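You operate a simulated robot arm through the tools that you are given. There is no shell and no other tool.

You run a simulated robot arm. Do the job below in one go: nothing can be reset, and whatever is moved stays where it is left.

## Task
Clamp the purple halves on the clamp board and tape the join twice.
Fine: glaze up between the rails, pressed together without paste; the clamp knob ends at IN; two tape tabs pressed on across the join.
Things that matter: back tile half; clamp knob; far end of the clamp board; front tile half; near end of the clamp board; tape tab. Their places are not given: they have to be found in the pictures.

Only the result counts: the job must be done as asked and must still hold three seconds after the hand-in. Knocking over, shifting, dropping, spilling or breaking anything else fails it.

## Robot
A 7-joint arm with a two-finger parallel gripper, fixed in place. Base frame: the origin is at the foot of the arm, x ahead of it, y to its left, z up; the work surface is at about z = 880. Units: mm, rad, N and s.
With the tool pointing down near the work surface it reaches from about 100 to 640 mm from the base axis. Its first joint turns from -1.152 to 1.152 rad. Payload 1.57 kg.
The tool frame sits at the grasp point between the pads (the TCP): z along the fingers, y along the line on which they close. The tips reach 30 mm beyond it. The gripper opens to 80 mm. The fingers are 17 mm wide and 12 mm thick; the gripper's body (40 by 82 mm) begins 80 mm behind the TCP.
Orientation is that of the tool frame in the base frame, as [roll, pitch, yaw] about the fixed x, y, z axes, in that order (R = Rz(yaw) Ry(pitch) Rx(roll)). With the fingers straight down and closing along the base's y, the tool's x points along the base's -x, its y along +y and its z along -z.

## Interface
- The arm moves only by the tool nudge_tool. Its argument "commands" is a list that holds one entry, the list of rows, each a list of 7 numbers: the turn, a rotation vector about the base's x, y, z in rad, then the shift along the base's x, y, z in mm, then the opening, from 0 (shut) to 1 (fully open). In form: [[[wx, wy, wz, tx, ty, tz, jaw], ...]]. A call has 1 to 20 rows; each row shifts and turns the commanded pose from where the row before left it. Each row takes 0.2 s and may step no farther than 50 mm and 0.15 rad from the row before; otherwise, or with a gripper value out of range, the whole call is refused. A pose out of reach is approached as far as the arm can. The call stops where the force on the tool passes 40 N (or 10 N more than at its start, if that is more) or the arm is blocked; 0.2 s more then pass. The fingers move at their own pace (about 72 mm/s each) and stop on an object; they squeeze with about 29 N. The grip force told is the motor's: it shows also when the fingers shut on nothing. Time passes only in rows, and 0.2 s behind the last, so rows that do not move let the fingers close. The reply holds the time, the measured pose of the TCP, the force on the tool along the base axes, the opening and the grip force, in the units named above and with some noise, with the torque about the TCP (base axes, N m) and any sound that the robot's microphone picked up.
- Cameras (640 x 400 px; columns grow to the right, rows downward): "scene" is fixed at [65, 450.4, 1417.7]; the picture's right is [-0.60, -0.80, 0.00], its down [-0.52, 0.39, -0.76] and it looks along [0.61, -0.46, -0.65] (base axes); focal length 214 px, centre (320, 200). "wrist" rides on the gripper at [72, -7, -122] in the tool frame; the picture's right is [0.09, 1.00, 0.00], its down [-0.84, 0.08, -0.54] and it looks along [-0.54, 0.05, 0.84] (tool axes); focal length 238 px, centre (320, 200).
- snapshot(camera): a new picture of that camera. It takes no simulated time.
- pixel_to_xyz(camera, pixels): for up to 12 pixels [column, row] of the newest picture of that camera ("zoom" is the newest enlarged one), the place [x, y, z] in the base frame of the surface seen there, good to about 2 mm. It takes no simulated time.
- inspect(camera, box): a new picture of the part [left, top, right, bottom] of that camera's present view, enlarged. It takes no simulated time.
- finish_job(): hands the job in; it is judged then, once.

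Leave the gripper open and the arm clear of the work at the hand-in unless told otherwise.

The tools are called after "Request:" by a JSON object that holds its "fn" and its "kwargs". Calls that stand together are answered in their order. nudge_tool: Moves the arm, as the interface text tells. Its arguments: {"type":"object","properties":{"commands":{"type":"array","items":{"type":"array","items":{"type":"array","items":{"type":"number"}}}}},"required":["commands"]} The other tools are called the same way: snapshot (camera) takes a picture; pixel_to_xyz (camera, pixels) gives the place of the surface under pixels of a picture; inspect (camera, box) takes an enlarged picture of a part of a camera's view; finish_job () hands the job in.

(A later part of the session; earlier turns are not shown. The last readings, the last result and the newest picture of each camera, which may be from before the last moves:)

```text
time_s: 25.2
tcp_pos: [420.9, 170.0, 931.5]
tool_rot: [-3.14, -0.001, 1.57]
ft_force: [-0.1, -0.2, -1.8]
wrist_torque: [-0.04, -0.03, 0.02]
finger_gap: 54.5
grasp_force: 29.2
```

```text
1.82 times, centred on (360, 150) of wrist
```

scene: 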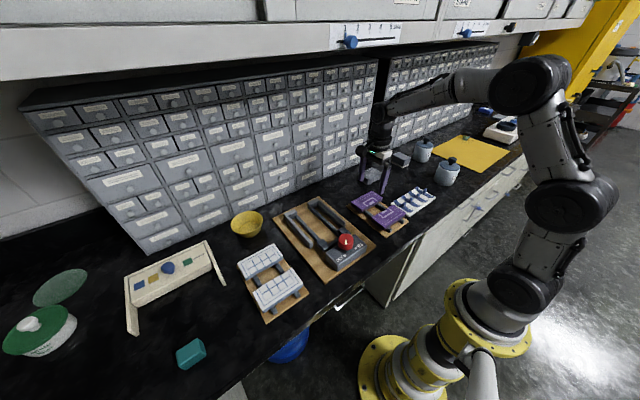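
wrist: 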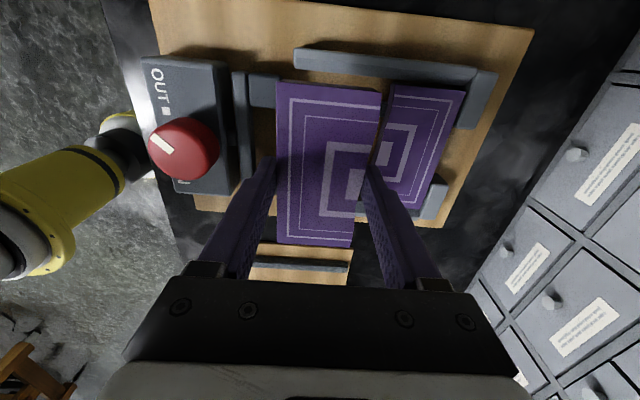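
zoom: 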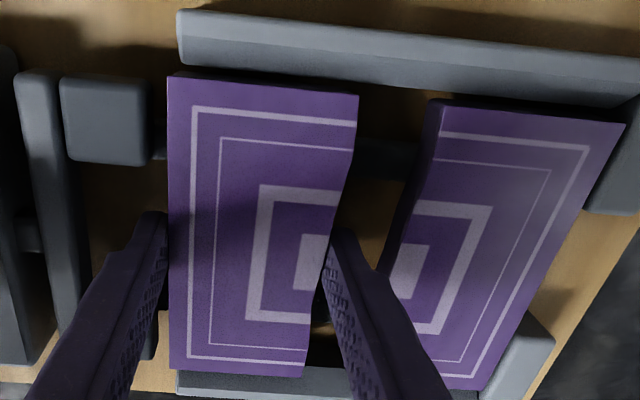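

I will compare the side edges of both halves in y here.

Request:
{"fn": "pixel_to_xyz", "kwargs": {"camera": "zoom", "pixels": [[200, 84], [260, 90], [340, 97], [460, 108], [540, 116], [600, 123], [190, 368], [240, 371], [290, 374], [450, 386], [475, 388], [465, 384]]}}

Request:
{"fn": "pixel_to_xyz", "kwargs": {"camera": "zoom", "pixels": [[250, 113], [310, 119], [500, 138], [560, 145], [240, 359], [290, 362], [430, 371], [455, 375], [350, 135], [434, 130], [340, 205], [410, 210]]}}

```text
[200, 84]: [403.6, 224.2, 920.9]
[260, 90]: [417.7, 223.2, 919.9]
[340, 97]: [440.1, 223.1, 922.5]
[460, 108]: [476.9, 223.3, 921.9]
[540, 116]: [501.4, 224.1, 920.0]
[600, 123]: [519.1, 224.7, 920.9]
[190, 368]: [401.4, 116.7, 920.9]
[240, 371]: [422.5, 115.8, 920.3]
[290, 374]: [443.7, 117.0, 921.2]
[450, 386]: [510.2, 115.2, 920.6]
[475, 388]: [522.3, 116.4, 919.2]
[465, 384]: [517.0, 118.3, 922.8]
```

```text
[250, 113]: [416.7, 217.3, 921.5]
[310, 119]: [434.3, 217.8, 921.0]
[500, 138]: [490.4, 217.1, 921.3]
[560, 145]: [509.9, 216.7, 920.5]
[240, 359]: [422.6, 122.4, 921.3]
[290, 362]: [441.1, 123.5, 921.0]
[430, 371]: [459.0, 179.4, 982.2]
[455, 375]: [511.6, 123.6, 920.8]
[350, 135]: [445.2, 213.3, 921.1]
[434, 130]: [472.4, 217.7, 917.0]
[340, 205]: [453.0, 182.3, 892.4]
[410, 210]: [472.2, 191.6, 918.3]
```

The halves line up in y to within about 1 mm. I will lower 1 mm more to touch, then open to about 66 mm (the far finger then stays clear of the back half), and check.

Request:
{"fn": "nudge_tool", "kwargs": {"commands": [[[0, 0, 0, 0, 0, -1, 0], [0, 0, 0, 0, 0, -0.5, 0], [0, 0, 0, 0, 0, 0, 0]]]}}

```text
time_s: 26.0
tcp_pos: [420.3, 168.1, 931.9]
tool_rot: [3.14, -0.001, 1.571]
ft_force: [-6.1, -1.0, 16.3]
wrist_torque: [-0.48, 0.31, -0.16]
finger_gap: 54.3
grasp_force: 28.8
```

Contact (16 N upward). I will release now by opening to 66 mm.

Request:
{"fn": "nudge_tool", "kwargs": {"commands": [[[0, 0, 0, 0, 0, 0.5, 0.7], [0, 0, 0, 0, 0, 0, 0.75], [0, 0, 0, 0, 0, 0, 0.825], [0, 0, 0, 0, 0, 0, 0.825]]]}}

Request:
{"fn": "inspect", "kwargs": {"camera": "wrist", "box": [220, 40, 500, 260]}}

```text
time_s: 27.0
tcp_pos: [421.8, 169.3, 930.7]
tool_rot: [-3.141, 0.0, 1.572]
ft_force: [0.3, 0.3, 0.8]
wrist_torque: [0.03, 0.01, 0.02]
finger_gap: 66.1
grasp_force: 0.0
```

```text
1.82 times, centred on (360, 150) of wrist
```

zoom: 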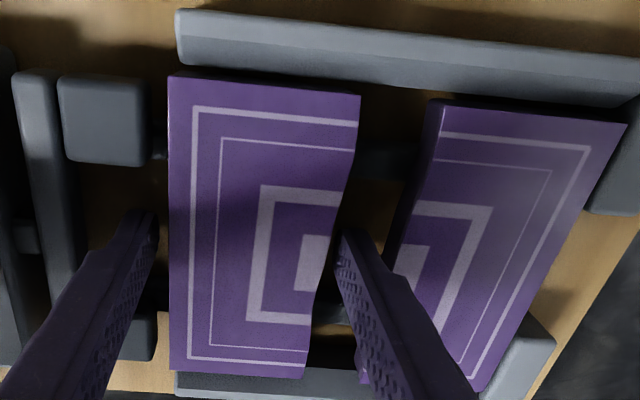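

Both halves lie on the bed. I will lift straight up and move over the knob at about (318,170), with the gripper fully open.

Request:
{"fn": "nudge_tool", "kwargs": {"commands": [[[0, 0, 0, 0, 0, 20, 0.825], [0, 0, 0, 0, 0, 35, 0.825], [0, 0, 0, 0, 0, 35, 1], [0, 0, 0, -25, 0, 0, 1], [0, 0, 0, -26, 0, 0, 1], [0, 0, 0, -26, 0, 0, 1], [0, 0, 0, -26, 0, 0, 1], [0, 0, 0, 0, 0, 0, 1]]]}}

Request:
{"fn": "snapshot", "kwargs": {"camera": "wrist"}}

Request:
{"fn": "inspect", "kwargs": {"camera": "scene", "box": [270, 170, 390, 280]}}

```text
time_s: 28.8
tcp_pos: [317.3, 170.7, 1020.6]
tool_rot: [3.14, 0.0, 1.569]
ft_force: [-0.2, 0.0, 0.0]
wrist_torque: [-0.02, 0.0, 0.02]
finger_gap: 80.0
grasp_force: 0.1
```

```text
taken
```

wrist: 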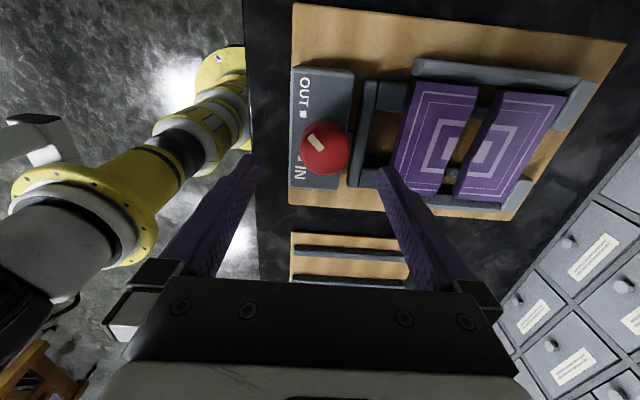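

```text
3.64 times, centred on (330, 225) of scene
```

zoom: 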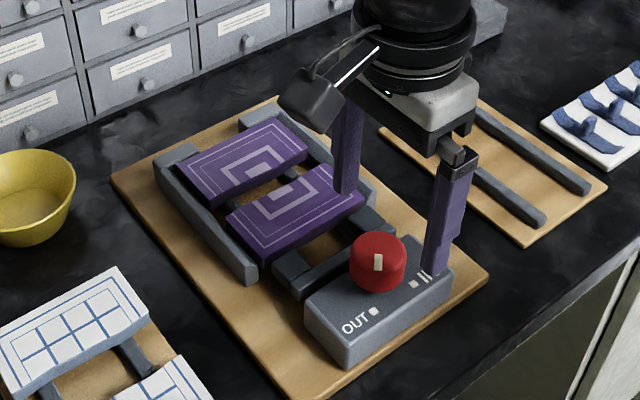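

Both halves are flat on the bed with a gap between them. I will zoom on the knob from here to refine its centre.

Request:
{"fn": "inspect", "kwargs": {"camera": "wrist", "box": [270, 60, 400, 210]}}

Request:
{"fn": "pixel_to_xyz", "kwargs": {"camera": "wrist", "pixels": [[304, 146], [348, 147], [325, 125], [325, 172], [326, 148], [316, 134], [303, 115], [340, 165], [310, 165], [340, 130], [308, 160], [330, 150]]}}

```text
2.67 times, centred on (335, 135) of wrist
```

zoom: 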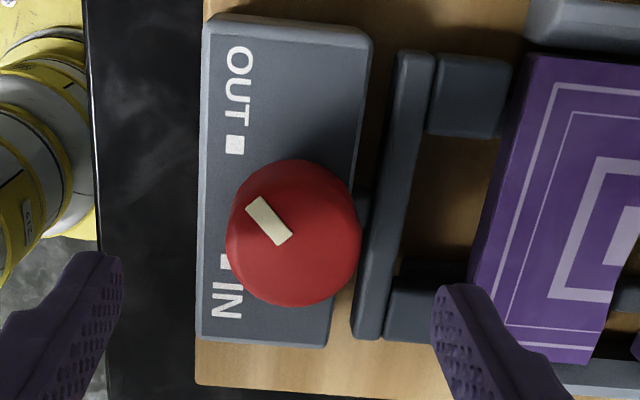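

```text
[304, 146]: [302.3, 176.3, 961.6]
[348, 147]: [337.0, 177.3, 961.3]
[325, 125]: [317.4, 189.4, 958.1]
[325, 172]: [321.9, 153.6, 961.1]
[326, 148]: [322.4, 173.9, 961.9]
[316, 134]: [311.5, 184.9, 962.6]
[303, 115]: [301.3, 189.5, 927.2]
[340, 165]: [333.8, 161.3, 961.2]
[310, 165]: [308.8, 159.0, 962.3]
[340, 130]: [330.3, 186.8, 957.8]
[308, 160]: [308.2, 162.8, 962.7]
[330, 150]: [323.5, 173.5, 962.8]
```

The knob's centre is at about (319.5,170.3). I will lower the fingers around it (TCP z≈962, tips about 932) and close on it.

Request:
{"fn": "nudge_tool", "kwargs": {"commands": [[[0, 0, 0, 1.7, 0, -20, 1], [0, 0, 0, 0, 0, -20, 1], [0, 0, 0, 0, 0, -18, 1], [0, 0, 0, 0, 0, 0, 1]]]}}

Request:
{"fn": "snapshot", "kwargs": {"camera": "wrist"}}

Request:
{"fn": "inspect", "kwargs": {"camera": "scene", "box": [270, 170, 390, 280]}}

```text
time_s: 29.8
tcp_pos: [319.3, 170.3, 962.0]
tool_rot: [-3.141, 0.0, 1.57]
ft_force: [-0.7, -0.6, -0.5]
wrist_torque: [-0.01, 0.01, 0.01]
finger_gap: 79.9
grasp_force: 0.0
```

```text
taken
```

wrist: 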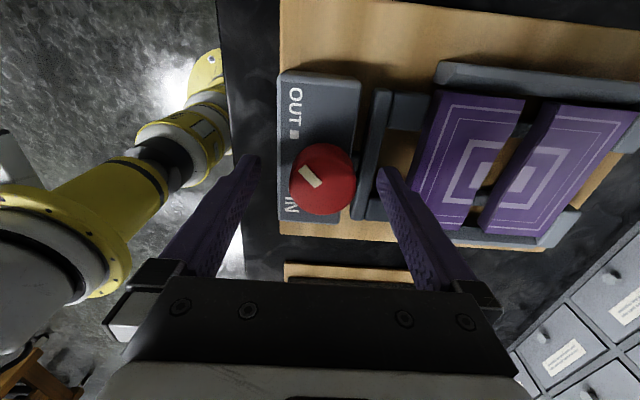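

```text
3.64 times, centred on (330, 225) of scene
```

zoom: 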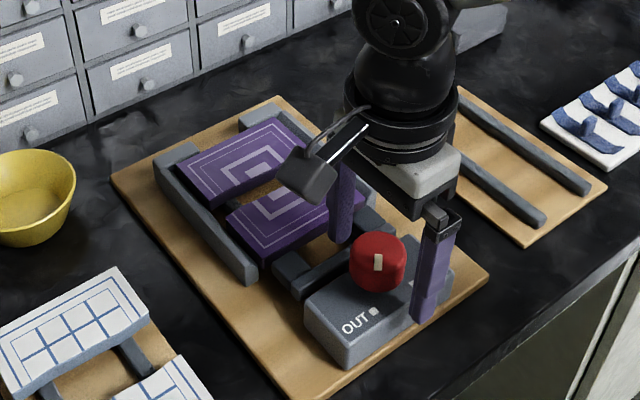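

The fingers straddle the knob. I will close on it.

Request:
{"fn": "nudge_tool", "kwargs": {"commands": [[[0, 0, 0, 0, 0, 0, 0], [0, 0, 0, 0, 0, 0, 0], [0, 0, 0, 0, 0, 0, 0], [0, 0, 0, 0, 0, 0, 0], [0, 0, 0, 0, 0, 0, 0]]]}}

```text
time_s: 31.0
tcp_pos: [320.6, 170.8, 961.6]
tool_rot: [3.138, -0.002, 1.572]
ft_force: [19.2, -2.2, -8.0]
wrist_torque: [-0.26, -0.35, -0.01]
finger_gap: 41.3
grasp_force: 44.8
```

The grip is on the knob (41.3 mm across), with a 19 N side force along +x, so the knob centre lies slightly farther in x. I will shift about 0.8 mm to relieve it.

Request:
{"fn": "nudge_tool", "kwargs": {"commands": [[[0, 0, 0, 0.8, 0, 0, 0], [0, 0, 0, 0, 0, 0, 0]]]}}

```text
time_s: 31.6
tcp_pos: [320.4, 170.1, 963.0]
tool_rot: [3.139, 0.0, 1.571]
ft_force: [16.8, -8.1, -3.8]
wrist_torque: [0.08, -0.64, 0.04]
finger_gap: 41.5
grasp_force: 44.1
```

The force dropped only a little. I will shift 1.5 mm more in x and watch.

Request:
{"fn": "nudge_tool", "kwargs": {"commands": [[[0, 0, 0, 0.8, 0, 0, 0], [0, 0, 0, 0.7, 0, 0, 0], [0, 0, 0, 0, 0, 0, 0]]]}}

Request:
{"fn": "inspect", "kwargs": {"camera": "wrist", "box": [200, 60, 460, 270]}}

```text
time_s: 32.4
tcp_pos: [320.6, 170.5, 962.1]
tool_rot: [-3.14, 0.0, 1.572]
ft_force: [3.8, -6.6, 6.6]
wrist_torque: [0.13, -0.15, -0.03]
finger_gap: 41.3
grasp_force: 44.8
```

```text
1.90 times, centred on (330, 165) of wrist
```

zoom: 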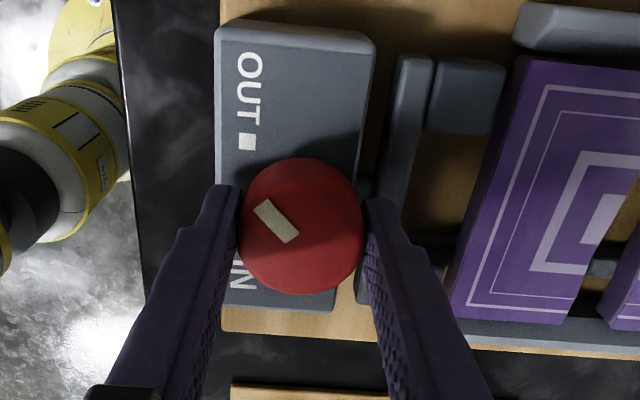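

The side force is nearly gone. I will start turning counter-clockwise (+z) a little to see how it moves.

Request:
{"fn": "nudge_tool", "kwargs": {"commands": [[[0, 0, 0.08, 0, 0, 0, 0], [0, 0, 0.1, 0, 0, 0, 0], [0, 0, 0.1, 0, 0, 0, 0], [0, 0, 0, 0, 0, 0, 0]]]}}

Request:
{"fn": "inspect", "kwargs": {"camera": "wrist", "box": [200, 60, 460, 270]}}

Request:
{"fn": "inspect", "kwargs": {"camera": "scene", "box": [270, 170, 390, 280]}}

```text
time_s: 33.4
tcp_pos: [321.0, 169.2, 961.6]
tool_rot: [-3.141, -0.002, 1.853]
ft_force: [0.1, 0.2, 3.7]
wrist_torque: [0.41, 0.15, -0.51]
finger_gap: 41.1
grasp_force: 44.7
```

```text
1.90 times, centred on (330, 165) of wrist
```

zoom: 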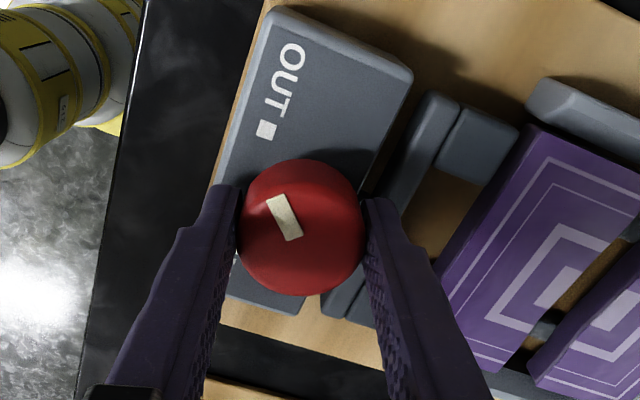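

```text
3.64 times, centred on (330, 225) of scene
```

zoom: 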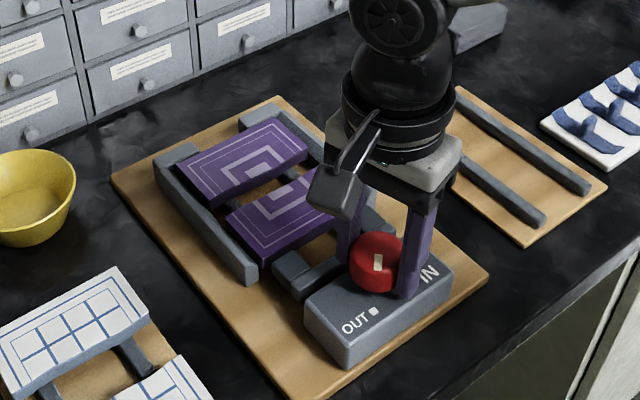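

The jaws turned 0.28 rad. I need to know whether the knob followed, so I will measure the marker's two ends now.

Request:
{"fn": "inspect", "kwargs": {"camera": "wrist", "box": [280, 120, 360, 180]}}

```text
6.67 times, centred on (320, 150) of wrist
```

zoom: 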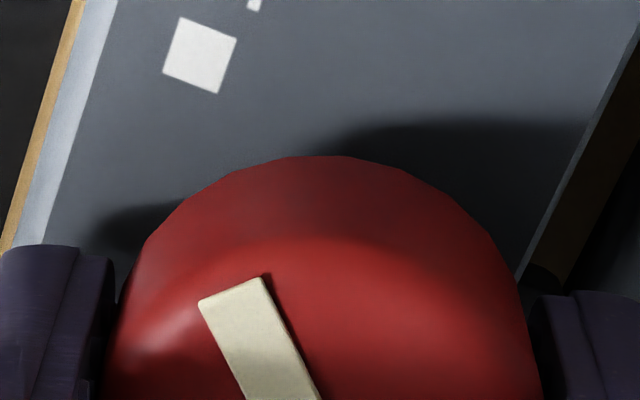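

Request:
{"fn": "inspect", "kwargs": {"camera": "wrist", "box": [280, 130, 380, 200]}}

Request:
{"fn": "pixel_to_xyz", "kwargs": {"camera": "zoom", "pixels": [[225, 195], [275, 300], [200, 200], [245, 190], [250, 245], [360, 200], [200, 300], [440, 300], [320, 370], [230, 200], [270, 295], [248, 250]]}}

```text
5.71 times, centred on (330, 165) of wrist
```

zoom: 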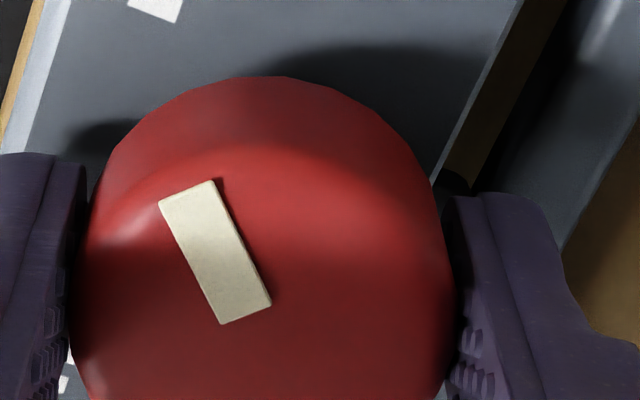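

```text
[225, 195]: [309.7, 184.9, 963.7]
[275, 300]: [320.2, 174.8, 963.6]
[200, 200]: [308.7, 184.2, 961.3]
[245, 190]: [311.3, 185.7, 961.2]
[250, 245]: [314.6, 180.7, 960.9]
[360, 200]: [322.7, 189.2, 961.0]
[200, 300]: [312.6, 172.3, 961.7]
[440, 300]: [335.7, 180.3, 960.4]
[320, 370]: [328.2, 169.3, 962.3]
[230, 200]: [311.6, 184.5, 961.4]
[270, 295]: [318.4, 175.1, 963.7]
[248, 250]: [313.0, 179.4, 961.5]
```

By camera geometry the marker has moved only about 2–3° while the jaws turned 16°. So it is slipping or lagging. I will wait without moving to see if the torque (−0.51 N m) relaxes and the knob catches up.

Request:
{"fn": "nudge_tool", "kwargs": {"commands": [[[0, 0, 0, 0, 0, 0, 0], [0, 0, 0, 0, 0, 0, 0], [0, 0, 0, 0, 0, 0, 0]]]}}

Request:
{"fn": "inspect", "kwargs": {"camera": "wrist", "box": [280, 130, 380, 200]}}

```text
time_s: 34.2
tcp_pos: [322.2, 171.2, 962.4]
tool_rot: [-3.14, 0.0, 1.853]
ft_force: [-2.4, 3.7, 0.5]
wrist_torque: [0.22, 0.1, 0.04]
finger_gap: 41.1
grasp_force: 44.3
```

```text
5.71 times, centred on (330, 165) of wrist
```

zoom: 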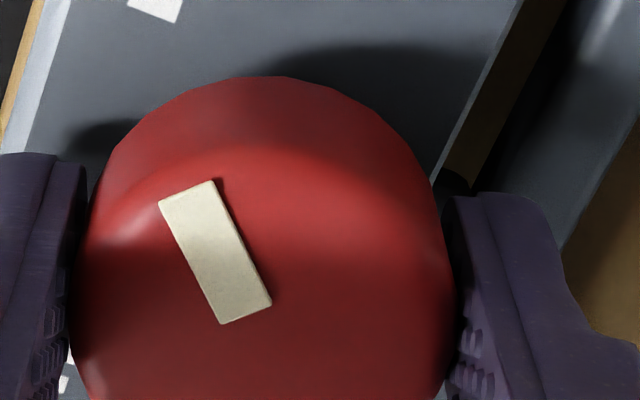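

The torque relaxed to zero and the marker did not move, so the fingers slid on the knob. I will try a faster, longer turn and compare the marker afterwards.

Request:
{"fn": "nudge_tool", "kwargs": {"commands": [[[0, 0, 0.15, 0, 0, 0, 0], [0, 0, 0.15, 0, 0, 0, 0], [0, 0, 0.15, 0, 0, 0, 0]]]}}

Request:
{"fn": "inspect", "kwargs": {"camera": "wrist", "box": [220, 90, 440, 230]}}

```text
time_s: 35.0
tcp_pos: [321.0, 169.7, 962.2]
tool_rot: [3.141, 0.001, 2.304]
ft_force: [-1.0, -0.8, 0.5]
wrist_torque: [-0.03, -0.02, -0.48]
finger_gap: 41.3
grasp_force: 44.7
```

```text
2.86 times, centred on (330, 160) of wrist
```

zoom: 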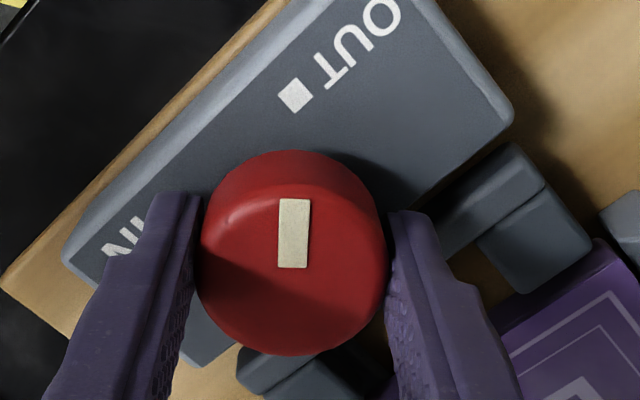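

The marker still points at the OUT dot, so the jaws slide around the knob at about 0.5 N m. I will look closely at the pusher and front half in case something blocks the motion.

Request:
{"fn": "inspect", "kwargs": {"camera": "scene", "box": [290, 195, 380, 265]}}

Request:
{"fn": "snapshot", "kwargs": {"camera": "wrist"}}

```text
5.71 times, centred on (335, 230) of scene
```

zoom: 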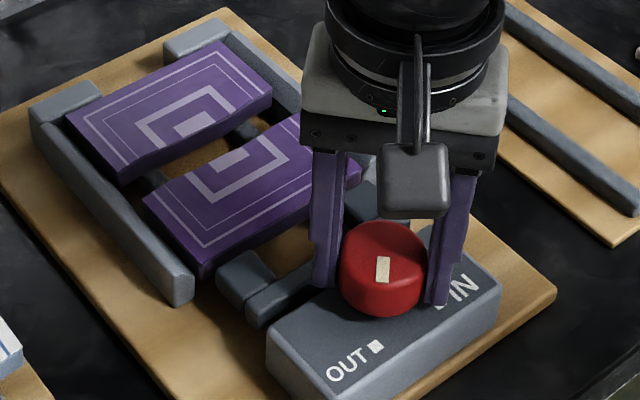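

```text
taken
```

wrist: 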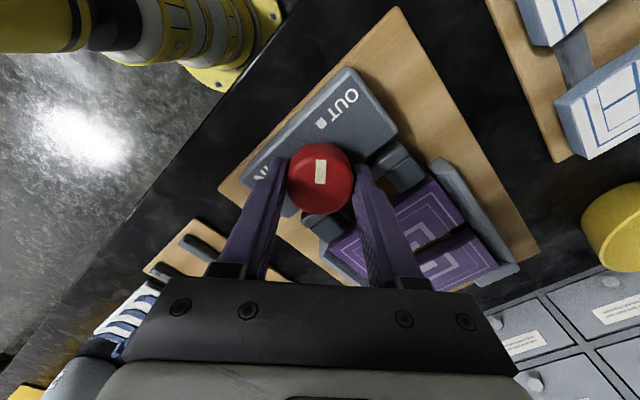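

Nothing visibly blocks the pusher. I will test a small clockwise turn to see whether the knob moves more easily that way, looking at torque and marker.

Request:
{"fn": "nudge_tool", "kwargs": {"commands": [[[0, 0, -0.1, 0, 0, 0, 0], [0, 0, -0.1, 0, 0, 0, 0], [0, 0, -0.1, 0, 0, 0, 0]]]}}

Request:
{"fn": "inspect", "kwargs": {"camera": "wrist", "box": [220, 90, 440, 230]}}

```text
time_s: 35.8
tcp_pos: [321.4, 169.1, 962.3]
tool_rot: [3.14, 0.0, 2.001]
ft_force: [1.2, -0.6, -3.3]
wrist_torque: [-0.12, -0.15, 0.08]
finger_gap: 41.3
grasp_force: 44.8
```

```text
2.86 times, centred on (330, 160) of wrist
```

zoom: 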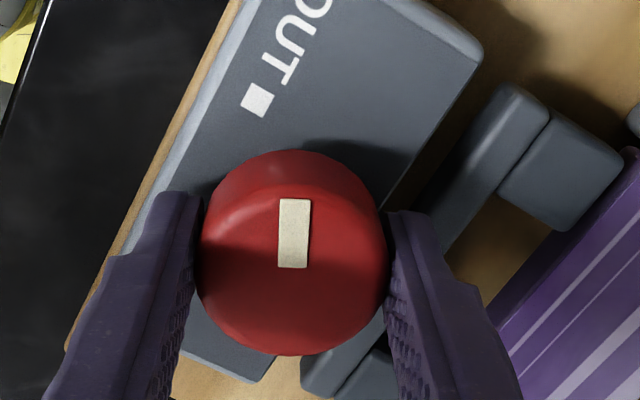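

The knob followed the jaws clockwise (its marker stayed fixed in the picture) with almost no torque. So it turns clockwise from OUT and is at its stop the other way. I will check whether the pusher moved.

Request:
{"fn": "pixel_to_xyz", "kwargs": {"camera": "zoom", "pixels": [[610, 162], [560, 215], [580, 180], [520, 100], [470, 170], [620, 175], [575, 240], [550, 275], [600, 300], [258, 100], [293, 205], [293, 262]]}}

Request:
{"fn": "inspect", "kwargs": {"camera": "scene", "box": [290, 195, 380, 265]}}

```text
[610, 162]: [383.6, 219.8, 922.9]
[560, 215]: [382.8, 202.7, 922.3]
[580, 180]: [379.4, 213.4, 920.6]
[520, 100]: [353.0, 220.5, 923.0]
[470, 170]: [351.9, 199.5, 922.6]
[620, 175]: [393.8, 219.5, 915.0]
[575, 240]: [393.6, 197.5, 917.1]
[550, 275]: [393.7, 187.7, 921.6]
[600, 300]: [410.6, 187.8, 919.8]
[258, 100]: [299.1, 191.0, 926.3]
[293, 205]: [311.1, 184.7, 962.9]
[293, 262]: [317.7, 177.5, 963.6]
```

```text
5.71 times, centred on (335, 230) of scene
```

zoom: 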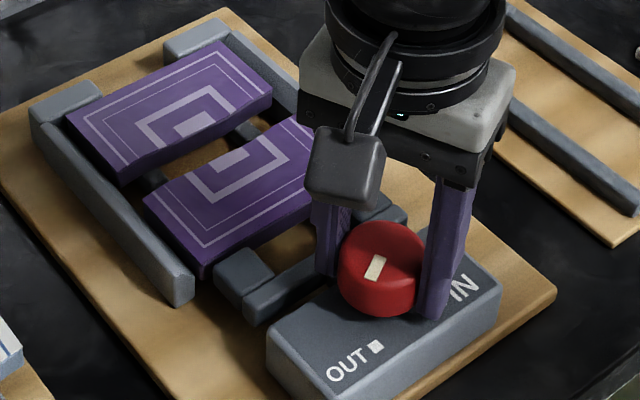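

I will keep turning clockwise by 0.75 rad and then check the pusher's place and whether the wrist reaches that yaw.

Request:
{"fn": "nudge_tool", "kwargs": {"commands": [[[0, 0, -0.125, 0, 0, 0, 0], [0, 0, -0.125, 0, 0, 0, 0], [0, 0, -0.125, 0, 0, 0, 0], [0, 0, -0.125, 0, 0, 0, 0], [0, 0, -0.125, 0, 0, 0, 0], [0, 0, -0.125, 0, 0, 0, 0]]]}}

Request:
{"fn": "inspect", "kwargs": {"camera": "wrist", "box": [220, 60, 480, 260]}}

Request:
{"fn": "inspect", "kwargs": {"camera": "scene", "box": [290, 195, 380, 265]}}

```text
time_s: 37.2
tcp_pos: [320.9, 168.9, 962.7]
tool_rot: [-3.14, 0.0, 1.25]
ft_force: [-2.5, -4.8, -0.5]
wrist_torque: [0.14, 0.0, 0.05]
finger_gap: 41.2
grasp_force: 44.9
```

```text
2.00 times, centred on (350, 160) of wrist
```

zoom: 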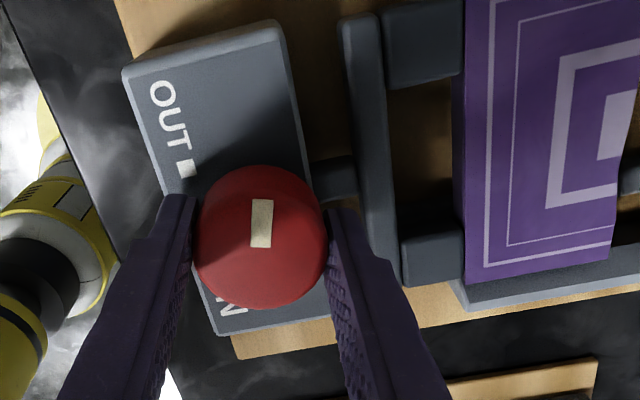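

```text
5.71 times, centred on (335, 230) of scene
```

zoom: 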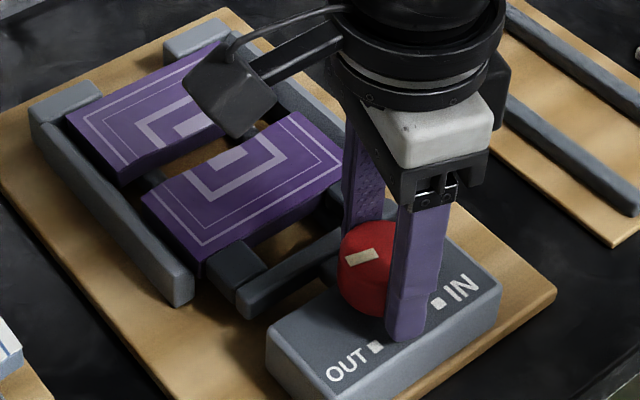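

The knob follows and the pusher is moving toward the tile. So clockwise is IN, about 270° in total. I will keep turning another 0.75 rad, watching the torque.

Request:
{"fn": "nudge_tool", "kwargs": {"commands": [[[0, 0, -0.125, 0, 0, 0, 0], [0, 0, -0.125, 0, 0, 0, 0], [0, 0, -0.125, 0, 0, 0, 0], [0, 0, -0.125, 0, 0, 0, 0], [0, 0, -0.125, 0, 0, 0, 0], [0, 0, -0.125, 0, 0, 0, 0]]]}}

Request:
{"fn": "inspect", "kwargs": {"camera": "wrist", "box": [220, 60, 480, 260]}}

Request:
{"fn": "inspect", "kwargs": {"camera": "scene", "box": [290, 195, 380, 265]}}

```text
time_s: 38.6
tcp_pos: [321.8, 169.7, 961.6]
tool_rot: [-3.118, 0.003, 0.583]
ft_force: [-3.7, 7.4, 2.6]
wrist_torque: [0.14, 0.58, -0.03]
finger_gap: 41.0
grasp_force: 45.4
out of reach, approached as far as the arm can: row 6
stopped in row 6: the force on the tool passed its limit at 70 N (the readings are from after the stop); the commanded pose is now the measured one
```

```text
2.00 times, centred on (350, 160) of wrist
```

zoom: 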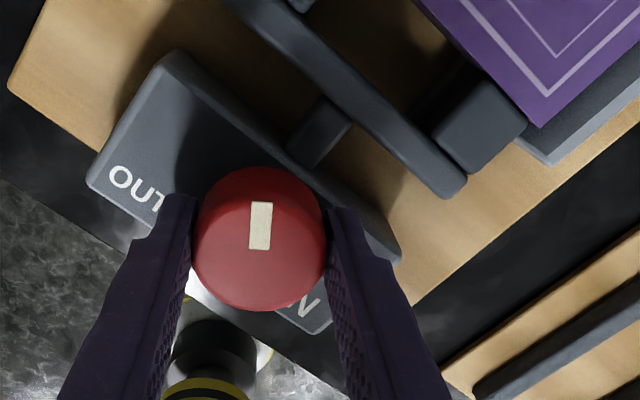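

```text
5.71 times, centred on (335, 230) of scene
```

zoom: 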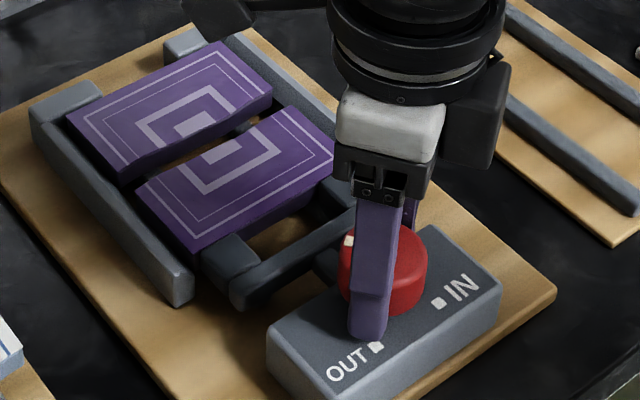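

The wrist reached its turning limit near yaw 0.58. The knob has turned about 99° and the front half has slid forward. I will open, lift clear (correcting the small tilt), and turn the gripper back the other way for a new grip.

Request:
{"fn": "nudge_tool", "kwargs": {"commands": [[[0, 0, 0.02, 0, 0, 0, 0.8], [0, 0, 0, 0, 0, 0, 1], [0, 0, 0, 0, 0, 0, 1], [-0.0197, -0.013, 0, 0, 0, 15, 1], [0, 0, 0, 0, 0, 25, 1], [0, 0, 0.1, 0, 0, 15, 1], [0, 0, 0, 0, 0, 0, 1]]]}}

Request:
{"fn": "inspect", "kwargs": {"camera": "scene", "box": [270, 180, 390, 270]}}

```text
time_s: 40.2
tcp_pos: [321.3, 167.7, 1016.3]
tool_rot: [3.14, 0.005, 0.704]
ft_force: [0.6, -0.4, 0.9]
wrist_torque: [0.0, 0.04, 0.0]
finger_gap: 80.0
grasp_force: 0.1
```

```text
4.44 times, centred on (330, 225) of scene
```

zoom: 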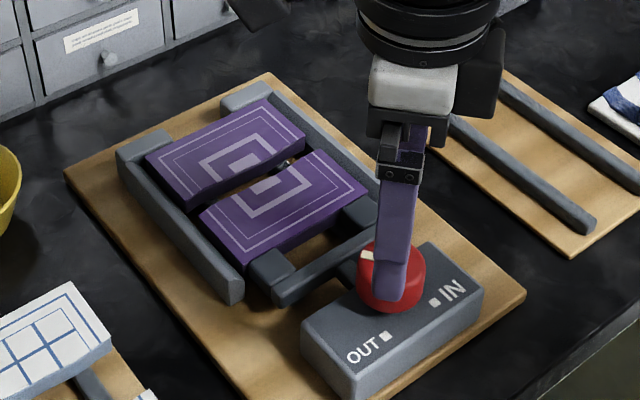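

I will now turn the gripper back counter-clockwise by about 3 rad in the air.

Request:
{"fn": "nudge_tool", "kwargs": {"commands": [[[0, 0, 0.15, 0, 0, 0, 1], [0, 0, 0.15, 0, 0, 0, 1], [0, 0, 0.15, 0, 0, 0, 1], [0, 0, 0.15, 0, 0, 0, 1], [0, 0, 0.15, 0, 0, 0, 1], [0, 0, 0.15, 0, 0, 0, 1], [0, 0, 0.15, 0, 0, 0, 1], [0, 0, 0.15, 0, 0, 0, 1], [0, 0, 0.15, 0, 0, 0, 1], [0, 0, 0.15, 0, 0, 0, 1], [0, 0, 0.15, 0, 0, 0, 1], [0, 0, 0.15, 0, 0, 0, 1], [0, 0, 0.15, 0, 0, 0, 1], [0, 0, 0.15, 0, 0, 0, 1], [0, 0, 0.15, 0, 0, 0, 1], [0, 0, 0.15, 0, 0, 0, 1], [0, 0, 0.15, 0, 0, 0, 1], [0, 0, 0.15, 0, 0, 0, 1], [0, 0, 0.15, 0, 0, 0, 1], [0, 0, 0.15, 0, 0, 0, 1]]]}}

Request:
{"fn": "snapshot", "kwargs": {"camera": "wrist"}}

```text
time_s: 44.4
tcp_pos: [322.4, 169.1, 1017.6]
tool_rot: [-3.141, 0.006, -2.579]
ft_force: [0.7, -0.2, -0.3]
wrist_torque: [0.01, -0.01, -0.03]
finger_gap: 80.1
grasp_force: 0.1
```

```text
taken
```

wrist: 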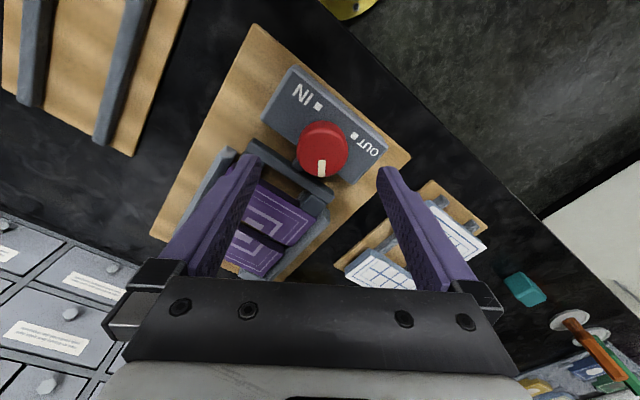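

The wrist is at yaw −2.58 (that is 3.70) without trouble. I will turn 0.3 rad more, then refine the knob centre from a zoomed picture.

Request:
{"fn": "nudge_tool", "kwargs": {"commands": [[[0, 0, 0.15, 0, 0, 0, 1], [0, 0, 0.15, 0, 0, 0, 1], [0, 0, 0, 0, 0, 0, 1]]]}}

Request:
{"fn": "inspect", "kwargs": {"camera": "wrist", "box": [250, 80, 400, 220]}}

```text
time_s: 45.2
tcp_pos: [321.7, 168.6, 1016.7]
tool_rot: [-3.141, 0.004, -2.28]
ft_force: [0.1, 0.0, 0.5]
wrist_torque: [0.02, 0.01, 0.0]
finger_gap: 80.1
grasp_force: 0.1
```

```text
2.86 times, centred on (325, 150) of wrist
```

zoom: 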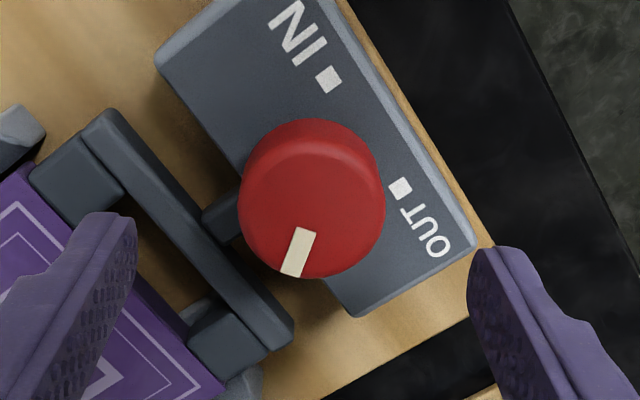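

The marker now points at about 35° (past the housing's far side). The knob centre is at about (321.2,169.9). I will shift slightly, lower and close on the knob.

Request:
{"fn": "nudge_tool", "kwargs": {"commands": [[[0, 0, 0, -0.6, 1.2, -20, 1], [0, 0, 0, 0, 0, -20, 1], [0, 0, 0, 0, 0, -14.5, 1], [0, 0, 0, 0, 0, 0, 1], [0, 0, 0, 0, 0, 0, 0], [0, 0, 0, 0, 0, 0, 0], [0, 0, 0, 0, 0, 0, 0], [0, 0, 0, 0, 0, 0, 0], [0, 0, 0, 0, 0, 0, 0]]]}}

Request:
{"fn": "inspect", "kwargs": {"camera": "wrist", "box": [220, 60, 480, 260]}}

```text
time_s: 47.2
tcp_pos: [321.2, 170.6, 962.1]
tool_rot: [3.141, 0.004, -2.279]
ft_force: [-5.2, 4.9, -3.3]
wrist_torque: [0.32, 0.06, 0.04]
finger_gap: 41.4
grasp_force: 44.9
```

```text
2.00 times, centred on (350, 160) of wrist
```

zoom: 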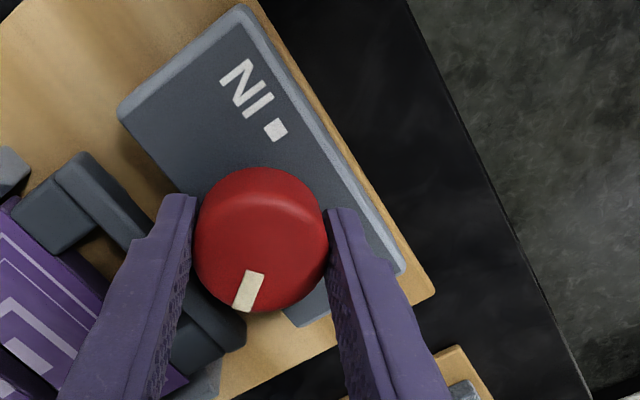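

The grip is good, with a small side force. The marker needs about 171° more clockwise to reach the IN dot. I will turn 1.0 rad and check.

Request:
{"fn": "nudge_tool", "kwargs": {"commands": [[[0, 0, -0.1, 0, 0, 0, 0], [0, 0, -0.125, 0, 0, 0, 0], [0, 0, -0.125, 0, 0, 0, 0], [0, 0, -0.125, 0, 0, 0, 0], [0, 0, -0.125, 0, 0, 0, 0], [0, 0, -0.125, 0, 0, 0, 0], [0, 0, -0.125, 0, 0, 0, 0], [0, 0, -0.15, 0, 0, 0, 0]]]}}

Request:
{"fn": "inspect", "kwargs": {"camera": "wrist", "box": [220, 60, 480, 260]}}

Request:
{"fn": "inspect", "kwargs": {"camera": "scene", "box": [270, 180, 390, 270]}}

```text
time_s: 49.0
tcp_pos: [320.1, 169.3, 962.1]
tool_rot: [-3.141, 0.003, 2.997]
ft_force: [-3.5, 9.1, -14.4]
wrist_torque: [0.29, -0.13, 0.05]
finger_gap: 41.3
grasp_force: 44.8
```

```text
2.00 times, centred on (350, 160) of wrist
```

zoom: 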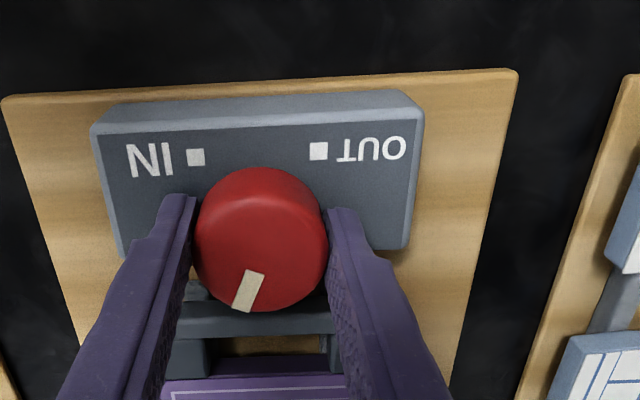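

```text
4.44 times, centred on (330, 225) of scene
```

zoom: 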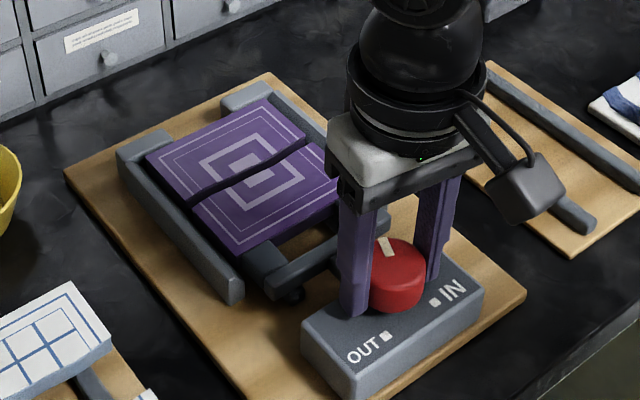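

The knob follows well and the gap between the halves is small now. I will turn another 0.9 rad.

Request:
{"fn": "nudge_tool", "kwargs": {"commands": [[[0, 0, -0.125, 0, 0, 0, 0], [0, 0, -0.125, 0, 0, 0, 0], [0, 0, -0.125, 0, 0, 0, 0], [0, 0, -0.125, 0, 0, 0, 0], [0, 0, -0.125, 0, 0, 0, 0], [0, 0, -0.125, 0, 0, 0, 0], [0, 0, -0.15, 0, 0, 0, 0]]]}}

Request:
{"fn": "inspect", "kwargs": {"camera": "wrist", "box": [220, 60, 480, 260]}}

Request:
{"fn": "inspect", "kwargs": {"camera": "scene", "box": [270, 180, 390, 270]}}

```text
time_s: 50.6
tcp_pos: [322.2, 170.4, 960.2]
tool_rot: [3.14, 0.007, 2.099]
ft_force: [-2.4, 8.6, -18.0]
wrist_torque: [0.47, 0.24, 0.07]
finger_gap: 41.4
grasp_force: 44.7
```

```text
2.00 times, centred on (350, 160) of wrist
```

zoom: 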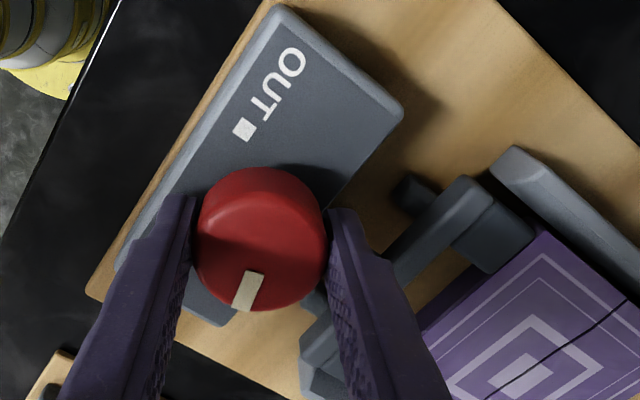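

```text
4.44 times, centred on (330, 225) of scene
```

zoom: 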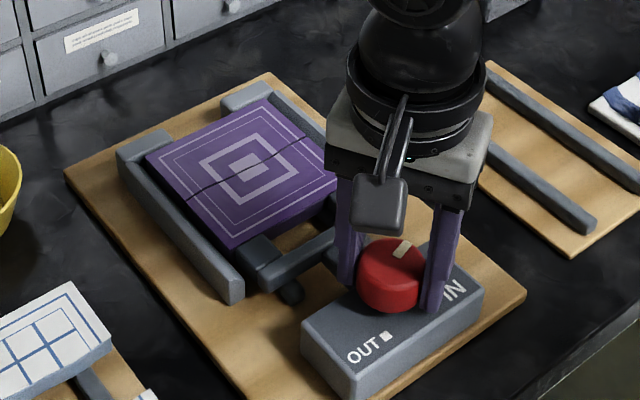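

The halves have almost met. About 1.08 rad remains. I will turn 0.6 rad more and check force and torque.

Request:
{"fn": "nudge_tool", "kwargs": {"commands": [[[0, 0, -0.1, 0, 0, 0, 0], [0, 0, -0.1, 0, 0, 0, 0], [0, 0, -0.1, 0, 0, 0, 0], [0, 0, -0.1, 0, 0, 0, 0], [0, 0, -0.1, 0, 0, 0, 0], [0, 0, -0.1, 0, 0, 0, 0]]]}}

Request:
{"fn": "inspect", "kwargs": {"camera": "wrist", "box": [220, 60, 480, 260]}}

Request:
{"fn": "inspect", "kwargs": {"camera": "scene", "box": [270, 180, 390, 270]}}

```text
time_s: 52.0
tcp_pos: [320.8, 169.1, 962.1]
tool_rot: [3.141, 0.005, 1.5]
ft_force: [-2.7, 6.6, -15.4]
wrist_torque: [0.18, -0.03, 0.06]
finger_gap: 41.3
grasp_force: 45.0
```

```text
2.00 times, centred on (350, 160) of wrist
```

zoom: 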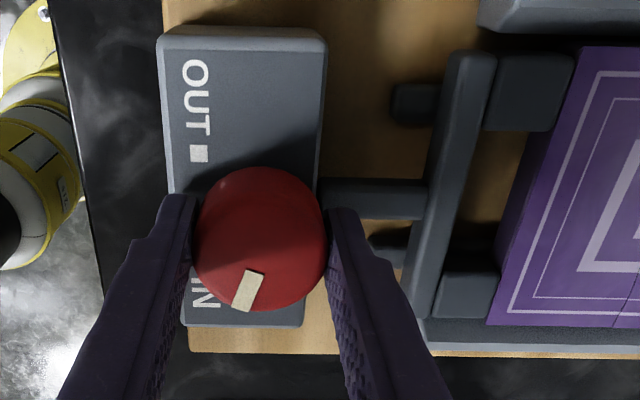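

```text
4.44 times, centred on (330, 225) of scene
```

zoom: 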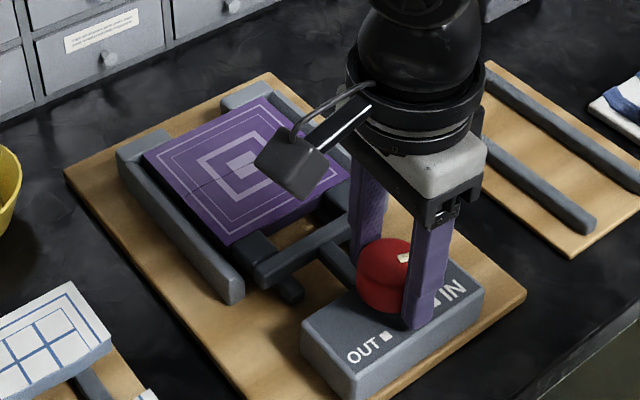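

The halves look joined. About 0.48 rad remains to the IN mark. I will turn 0.3 rad and check.

Request:
{"fn": "nudge_tool", "kwargs": {"commands": [[[0, 0, -0.1, 0, 0, 0, 0], [0, 0, -0.1, 0, 0, 0, 0], [0, 0, -0.1, 0, 0, 0, 0]]]}}

Request:
{"fn": "inspect", "kwargs": {"camera": "wrist", "box": [240, 80, 400, 240]}}

```text
time_s: 52.8
tcp_pos: [322.2, 169.2, 962.0]
tool_rot: [-3.142, 0.004, 1.199]
ft_force: [-4.4, 5.0, -14.2]
wrist_torque: [0.39, -0.03, 0.09]
finger_gap: 41.0
grasp_force: 45.2
```

```text
2.50 times, centred on (320, 160) of wrist
```

zoom: 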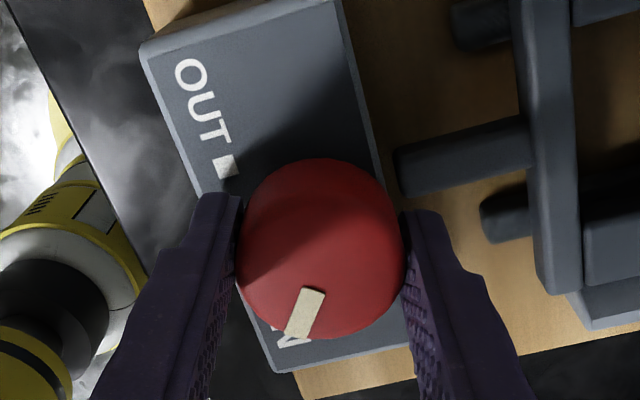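

The marker is now about 11° short of the IN dot. I will turn 0.19 rad more.

Request:
{"fn": "nudge_tool", "kwargs": {"commands": [[[0, 0, -0.1, 0, 0, 0, 0], [0, 0, -0.09, 0, 0, 0, 0], [0, 0, 0, 0, 0, 0, 0]]]}}

Request:
{"fn": "inspect", "kwargs": {"camera": "wrist", "box": [240, 80, 400, 240]}}

Request:
{"fn": "inspect", "kwargs": {"camera": "scene", "box": [270, 180, 390, 270]}}

```text
time_s: 53.6
tcp_pos: [320.1, 169.4, 961.4]
tool_rot: [3.141, 0.009, 1.013]
ft_force: [-7.0, 5.0, -10.0]
wrist_torque: [-0.46, 0.24, 0.74]
finger_gap: 41.3
grasp_force: 44.6
```

```text
2.50 times, centred on (320, 160) of wrist
```

zoom: 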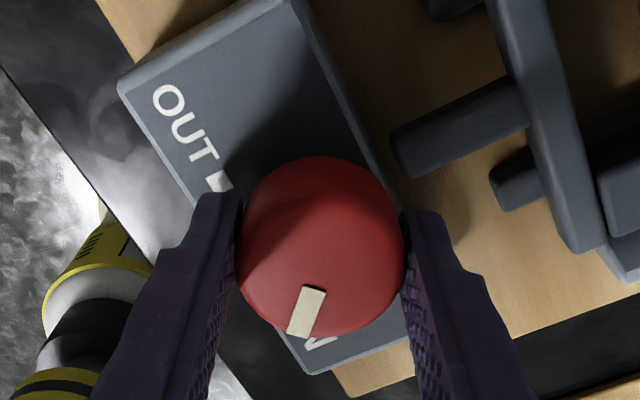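

```text
4.44 times, centred on (330, 225) of scene
```

zoom: 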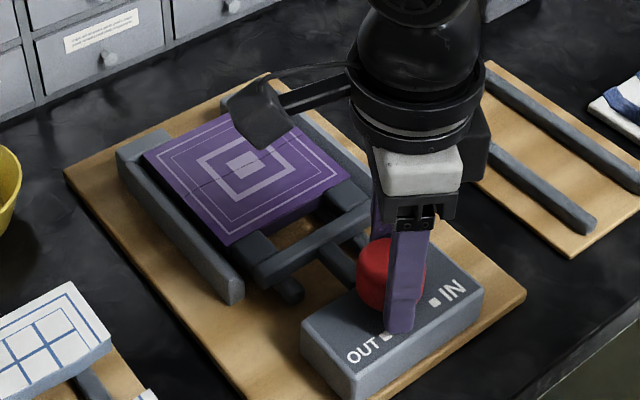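

The torque rose to 0.74 N m, so the knob has reached a stop or full squeeze near IN. I will give 0.1 rad more to seat it firmly.

Request:
{"fn": "nudge_tool", "kwargs": {"commands": [[[0, 0, -0.1, 0, 0, 0, 0], [0, 0, 0, 0, 0, 0, 0]]]}}

Request:
{"fn": "inspect", "kwargs": {"camera": "wrist", "box": [240, 80, 400, 240]}}

```text
time_s: 54.2
tcp_pos: [320.4, 169.3, 961.4]
tool_rot: [3.141, 0.005, 0.911]
ft_force: [-9.2, 0.8, -3.6]
wrist_torque: [-0.19, 0.36, 0.46]
finger_gap: 41.3
grasp_force: 44.7
```

```text
2.50 times, centred on (320, 160) of wrist
```

zoom: 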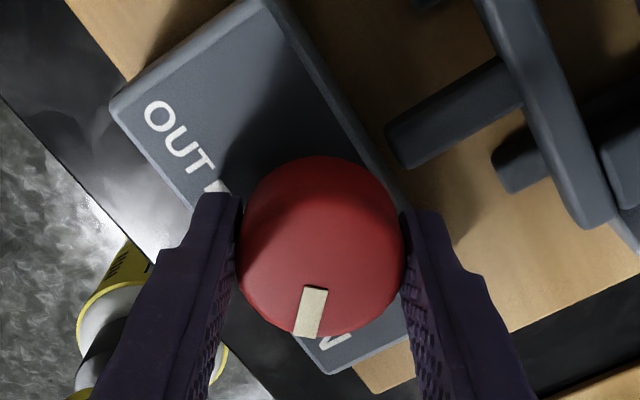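

The jaws slid while the knob stayed, so the knob is at its stop. I will open, lift away and look at the knob and the join.

Request:
{"fn": "nudge_tool", "kwargs": {"commands": [[[0, 0, 0, 0, 0, 0, 0.6], [0, 0, 0, 0, 0, 0, 1], [0, 0, 0, 0, 0, 0, 1], [0, 0, 0, 0, 0, 20, 1], [0, 0, 0, 0, 0, 30, 1], [0, 0, 0, 0, 0, 30, 1], [0, 0, 0, 0, 0, 30, 1], [0, 0, 0, 0, 0, 0, 1]]]}}

Request:
{"fn": "snapshot", "kwargs": {"camera": "wrist"}}

Request:
{"fn": "inspect", "kwargs": {"camera": "scene", "box": [270, 180, 390, 270]}}

```text
time_s: 56.0
tcp_pos: [321.8, 169.3, 1071.1]
tool_rot: [3.141, 0.005, 0.911]
ft_force: [-0.4, -0.1, -0.2]
wrist_torque: [-0.02, 0.0, 0.01]
finger_gap: 80.0
grasp_force: 0.1
```

```text
taken
```

wrist: 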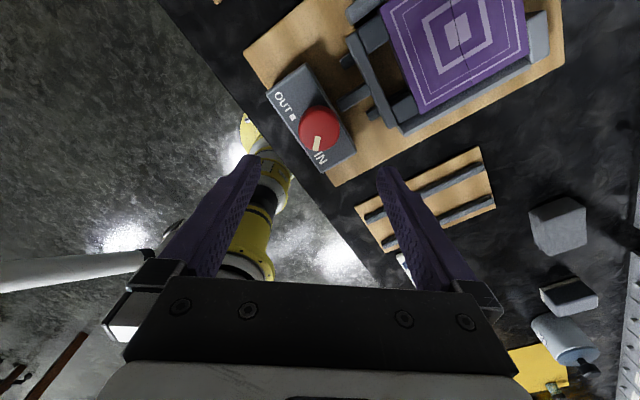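

```text
4.44 times, centred on (330, 225) of scene
```

zoom: 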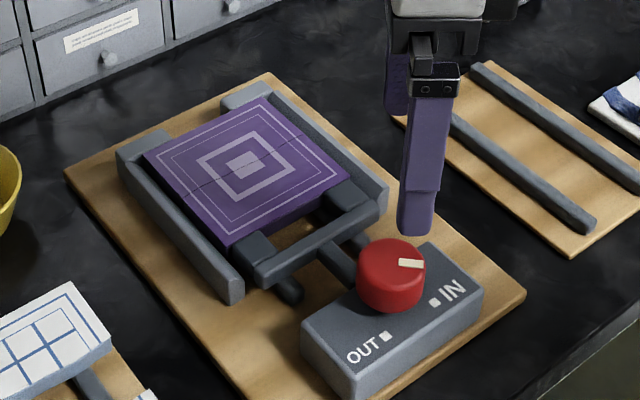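

The halves are joined with the pattern lined up. I will zoom on the knob to confirm its marker points at the IN dot.

Request:
{"fn": "inspect", "kwargs": {"camera": "wrist", "box": [260, 60, 380, 180]}}

Request:
{"fn": "inspect", "kwargs": {"camera": "wrist", "box": [360, 0, 560, 130]}}

```text
3.33 times, centred on (320, 120) of wrist
```

zoom: 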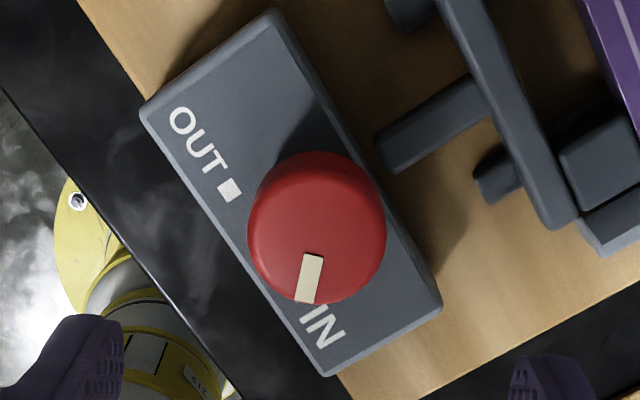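

```text
3.08 times, centred on (460, 65) of wrist
```

zoom: 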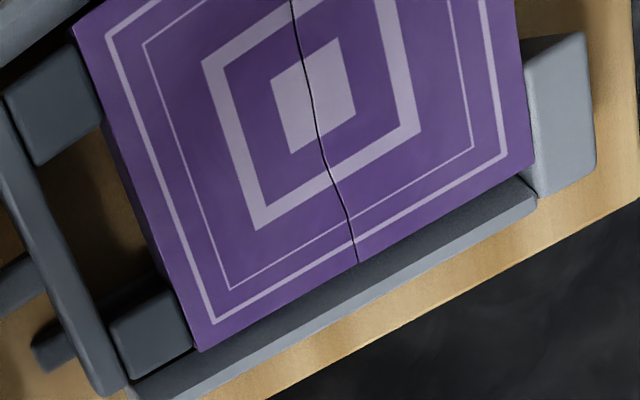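

The seam is closed and the marker points to IN. I will check the marker's angle again from the scene camera with more zoom.

Request:
{"fn": "inspect", "kwargs": {"camera": "scene", "box": [325, 225, 370, 255]}}

Request:
{"fn": "inspect", "kwargs": {"camera": "scene", "box": [285, 195, 350, 240]}}

```text
13.33 times, centred on (348, 240) of scene
```

zoom: 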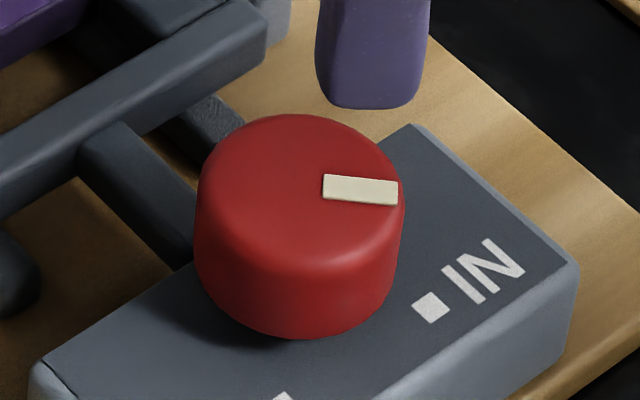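

```text
8.89 times, centred on (318, 218) of scene
```

zoom: 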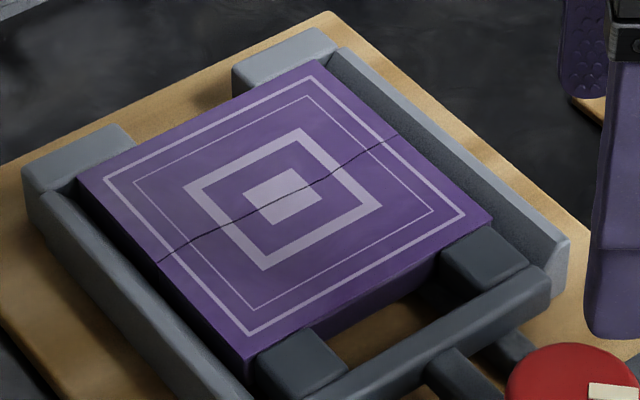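

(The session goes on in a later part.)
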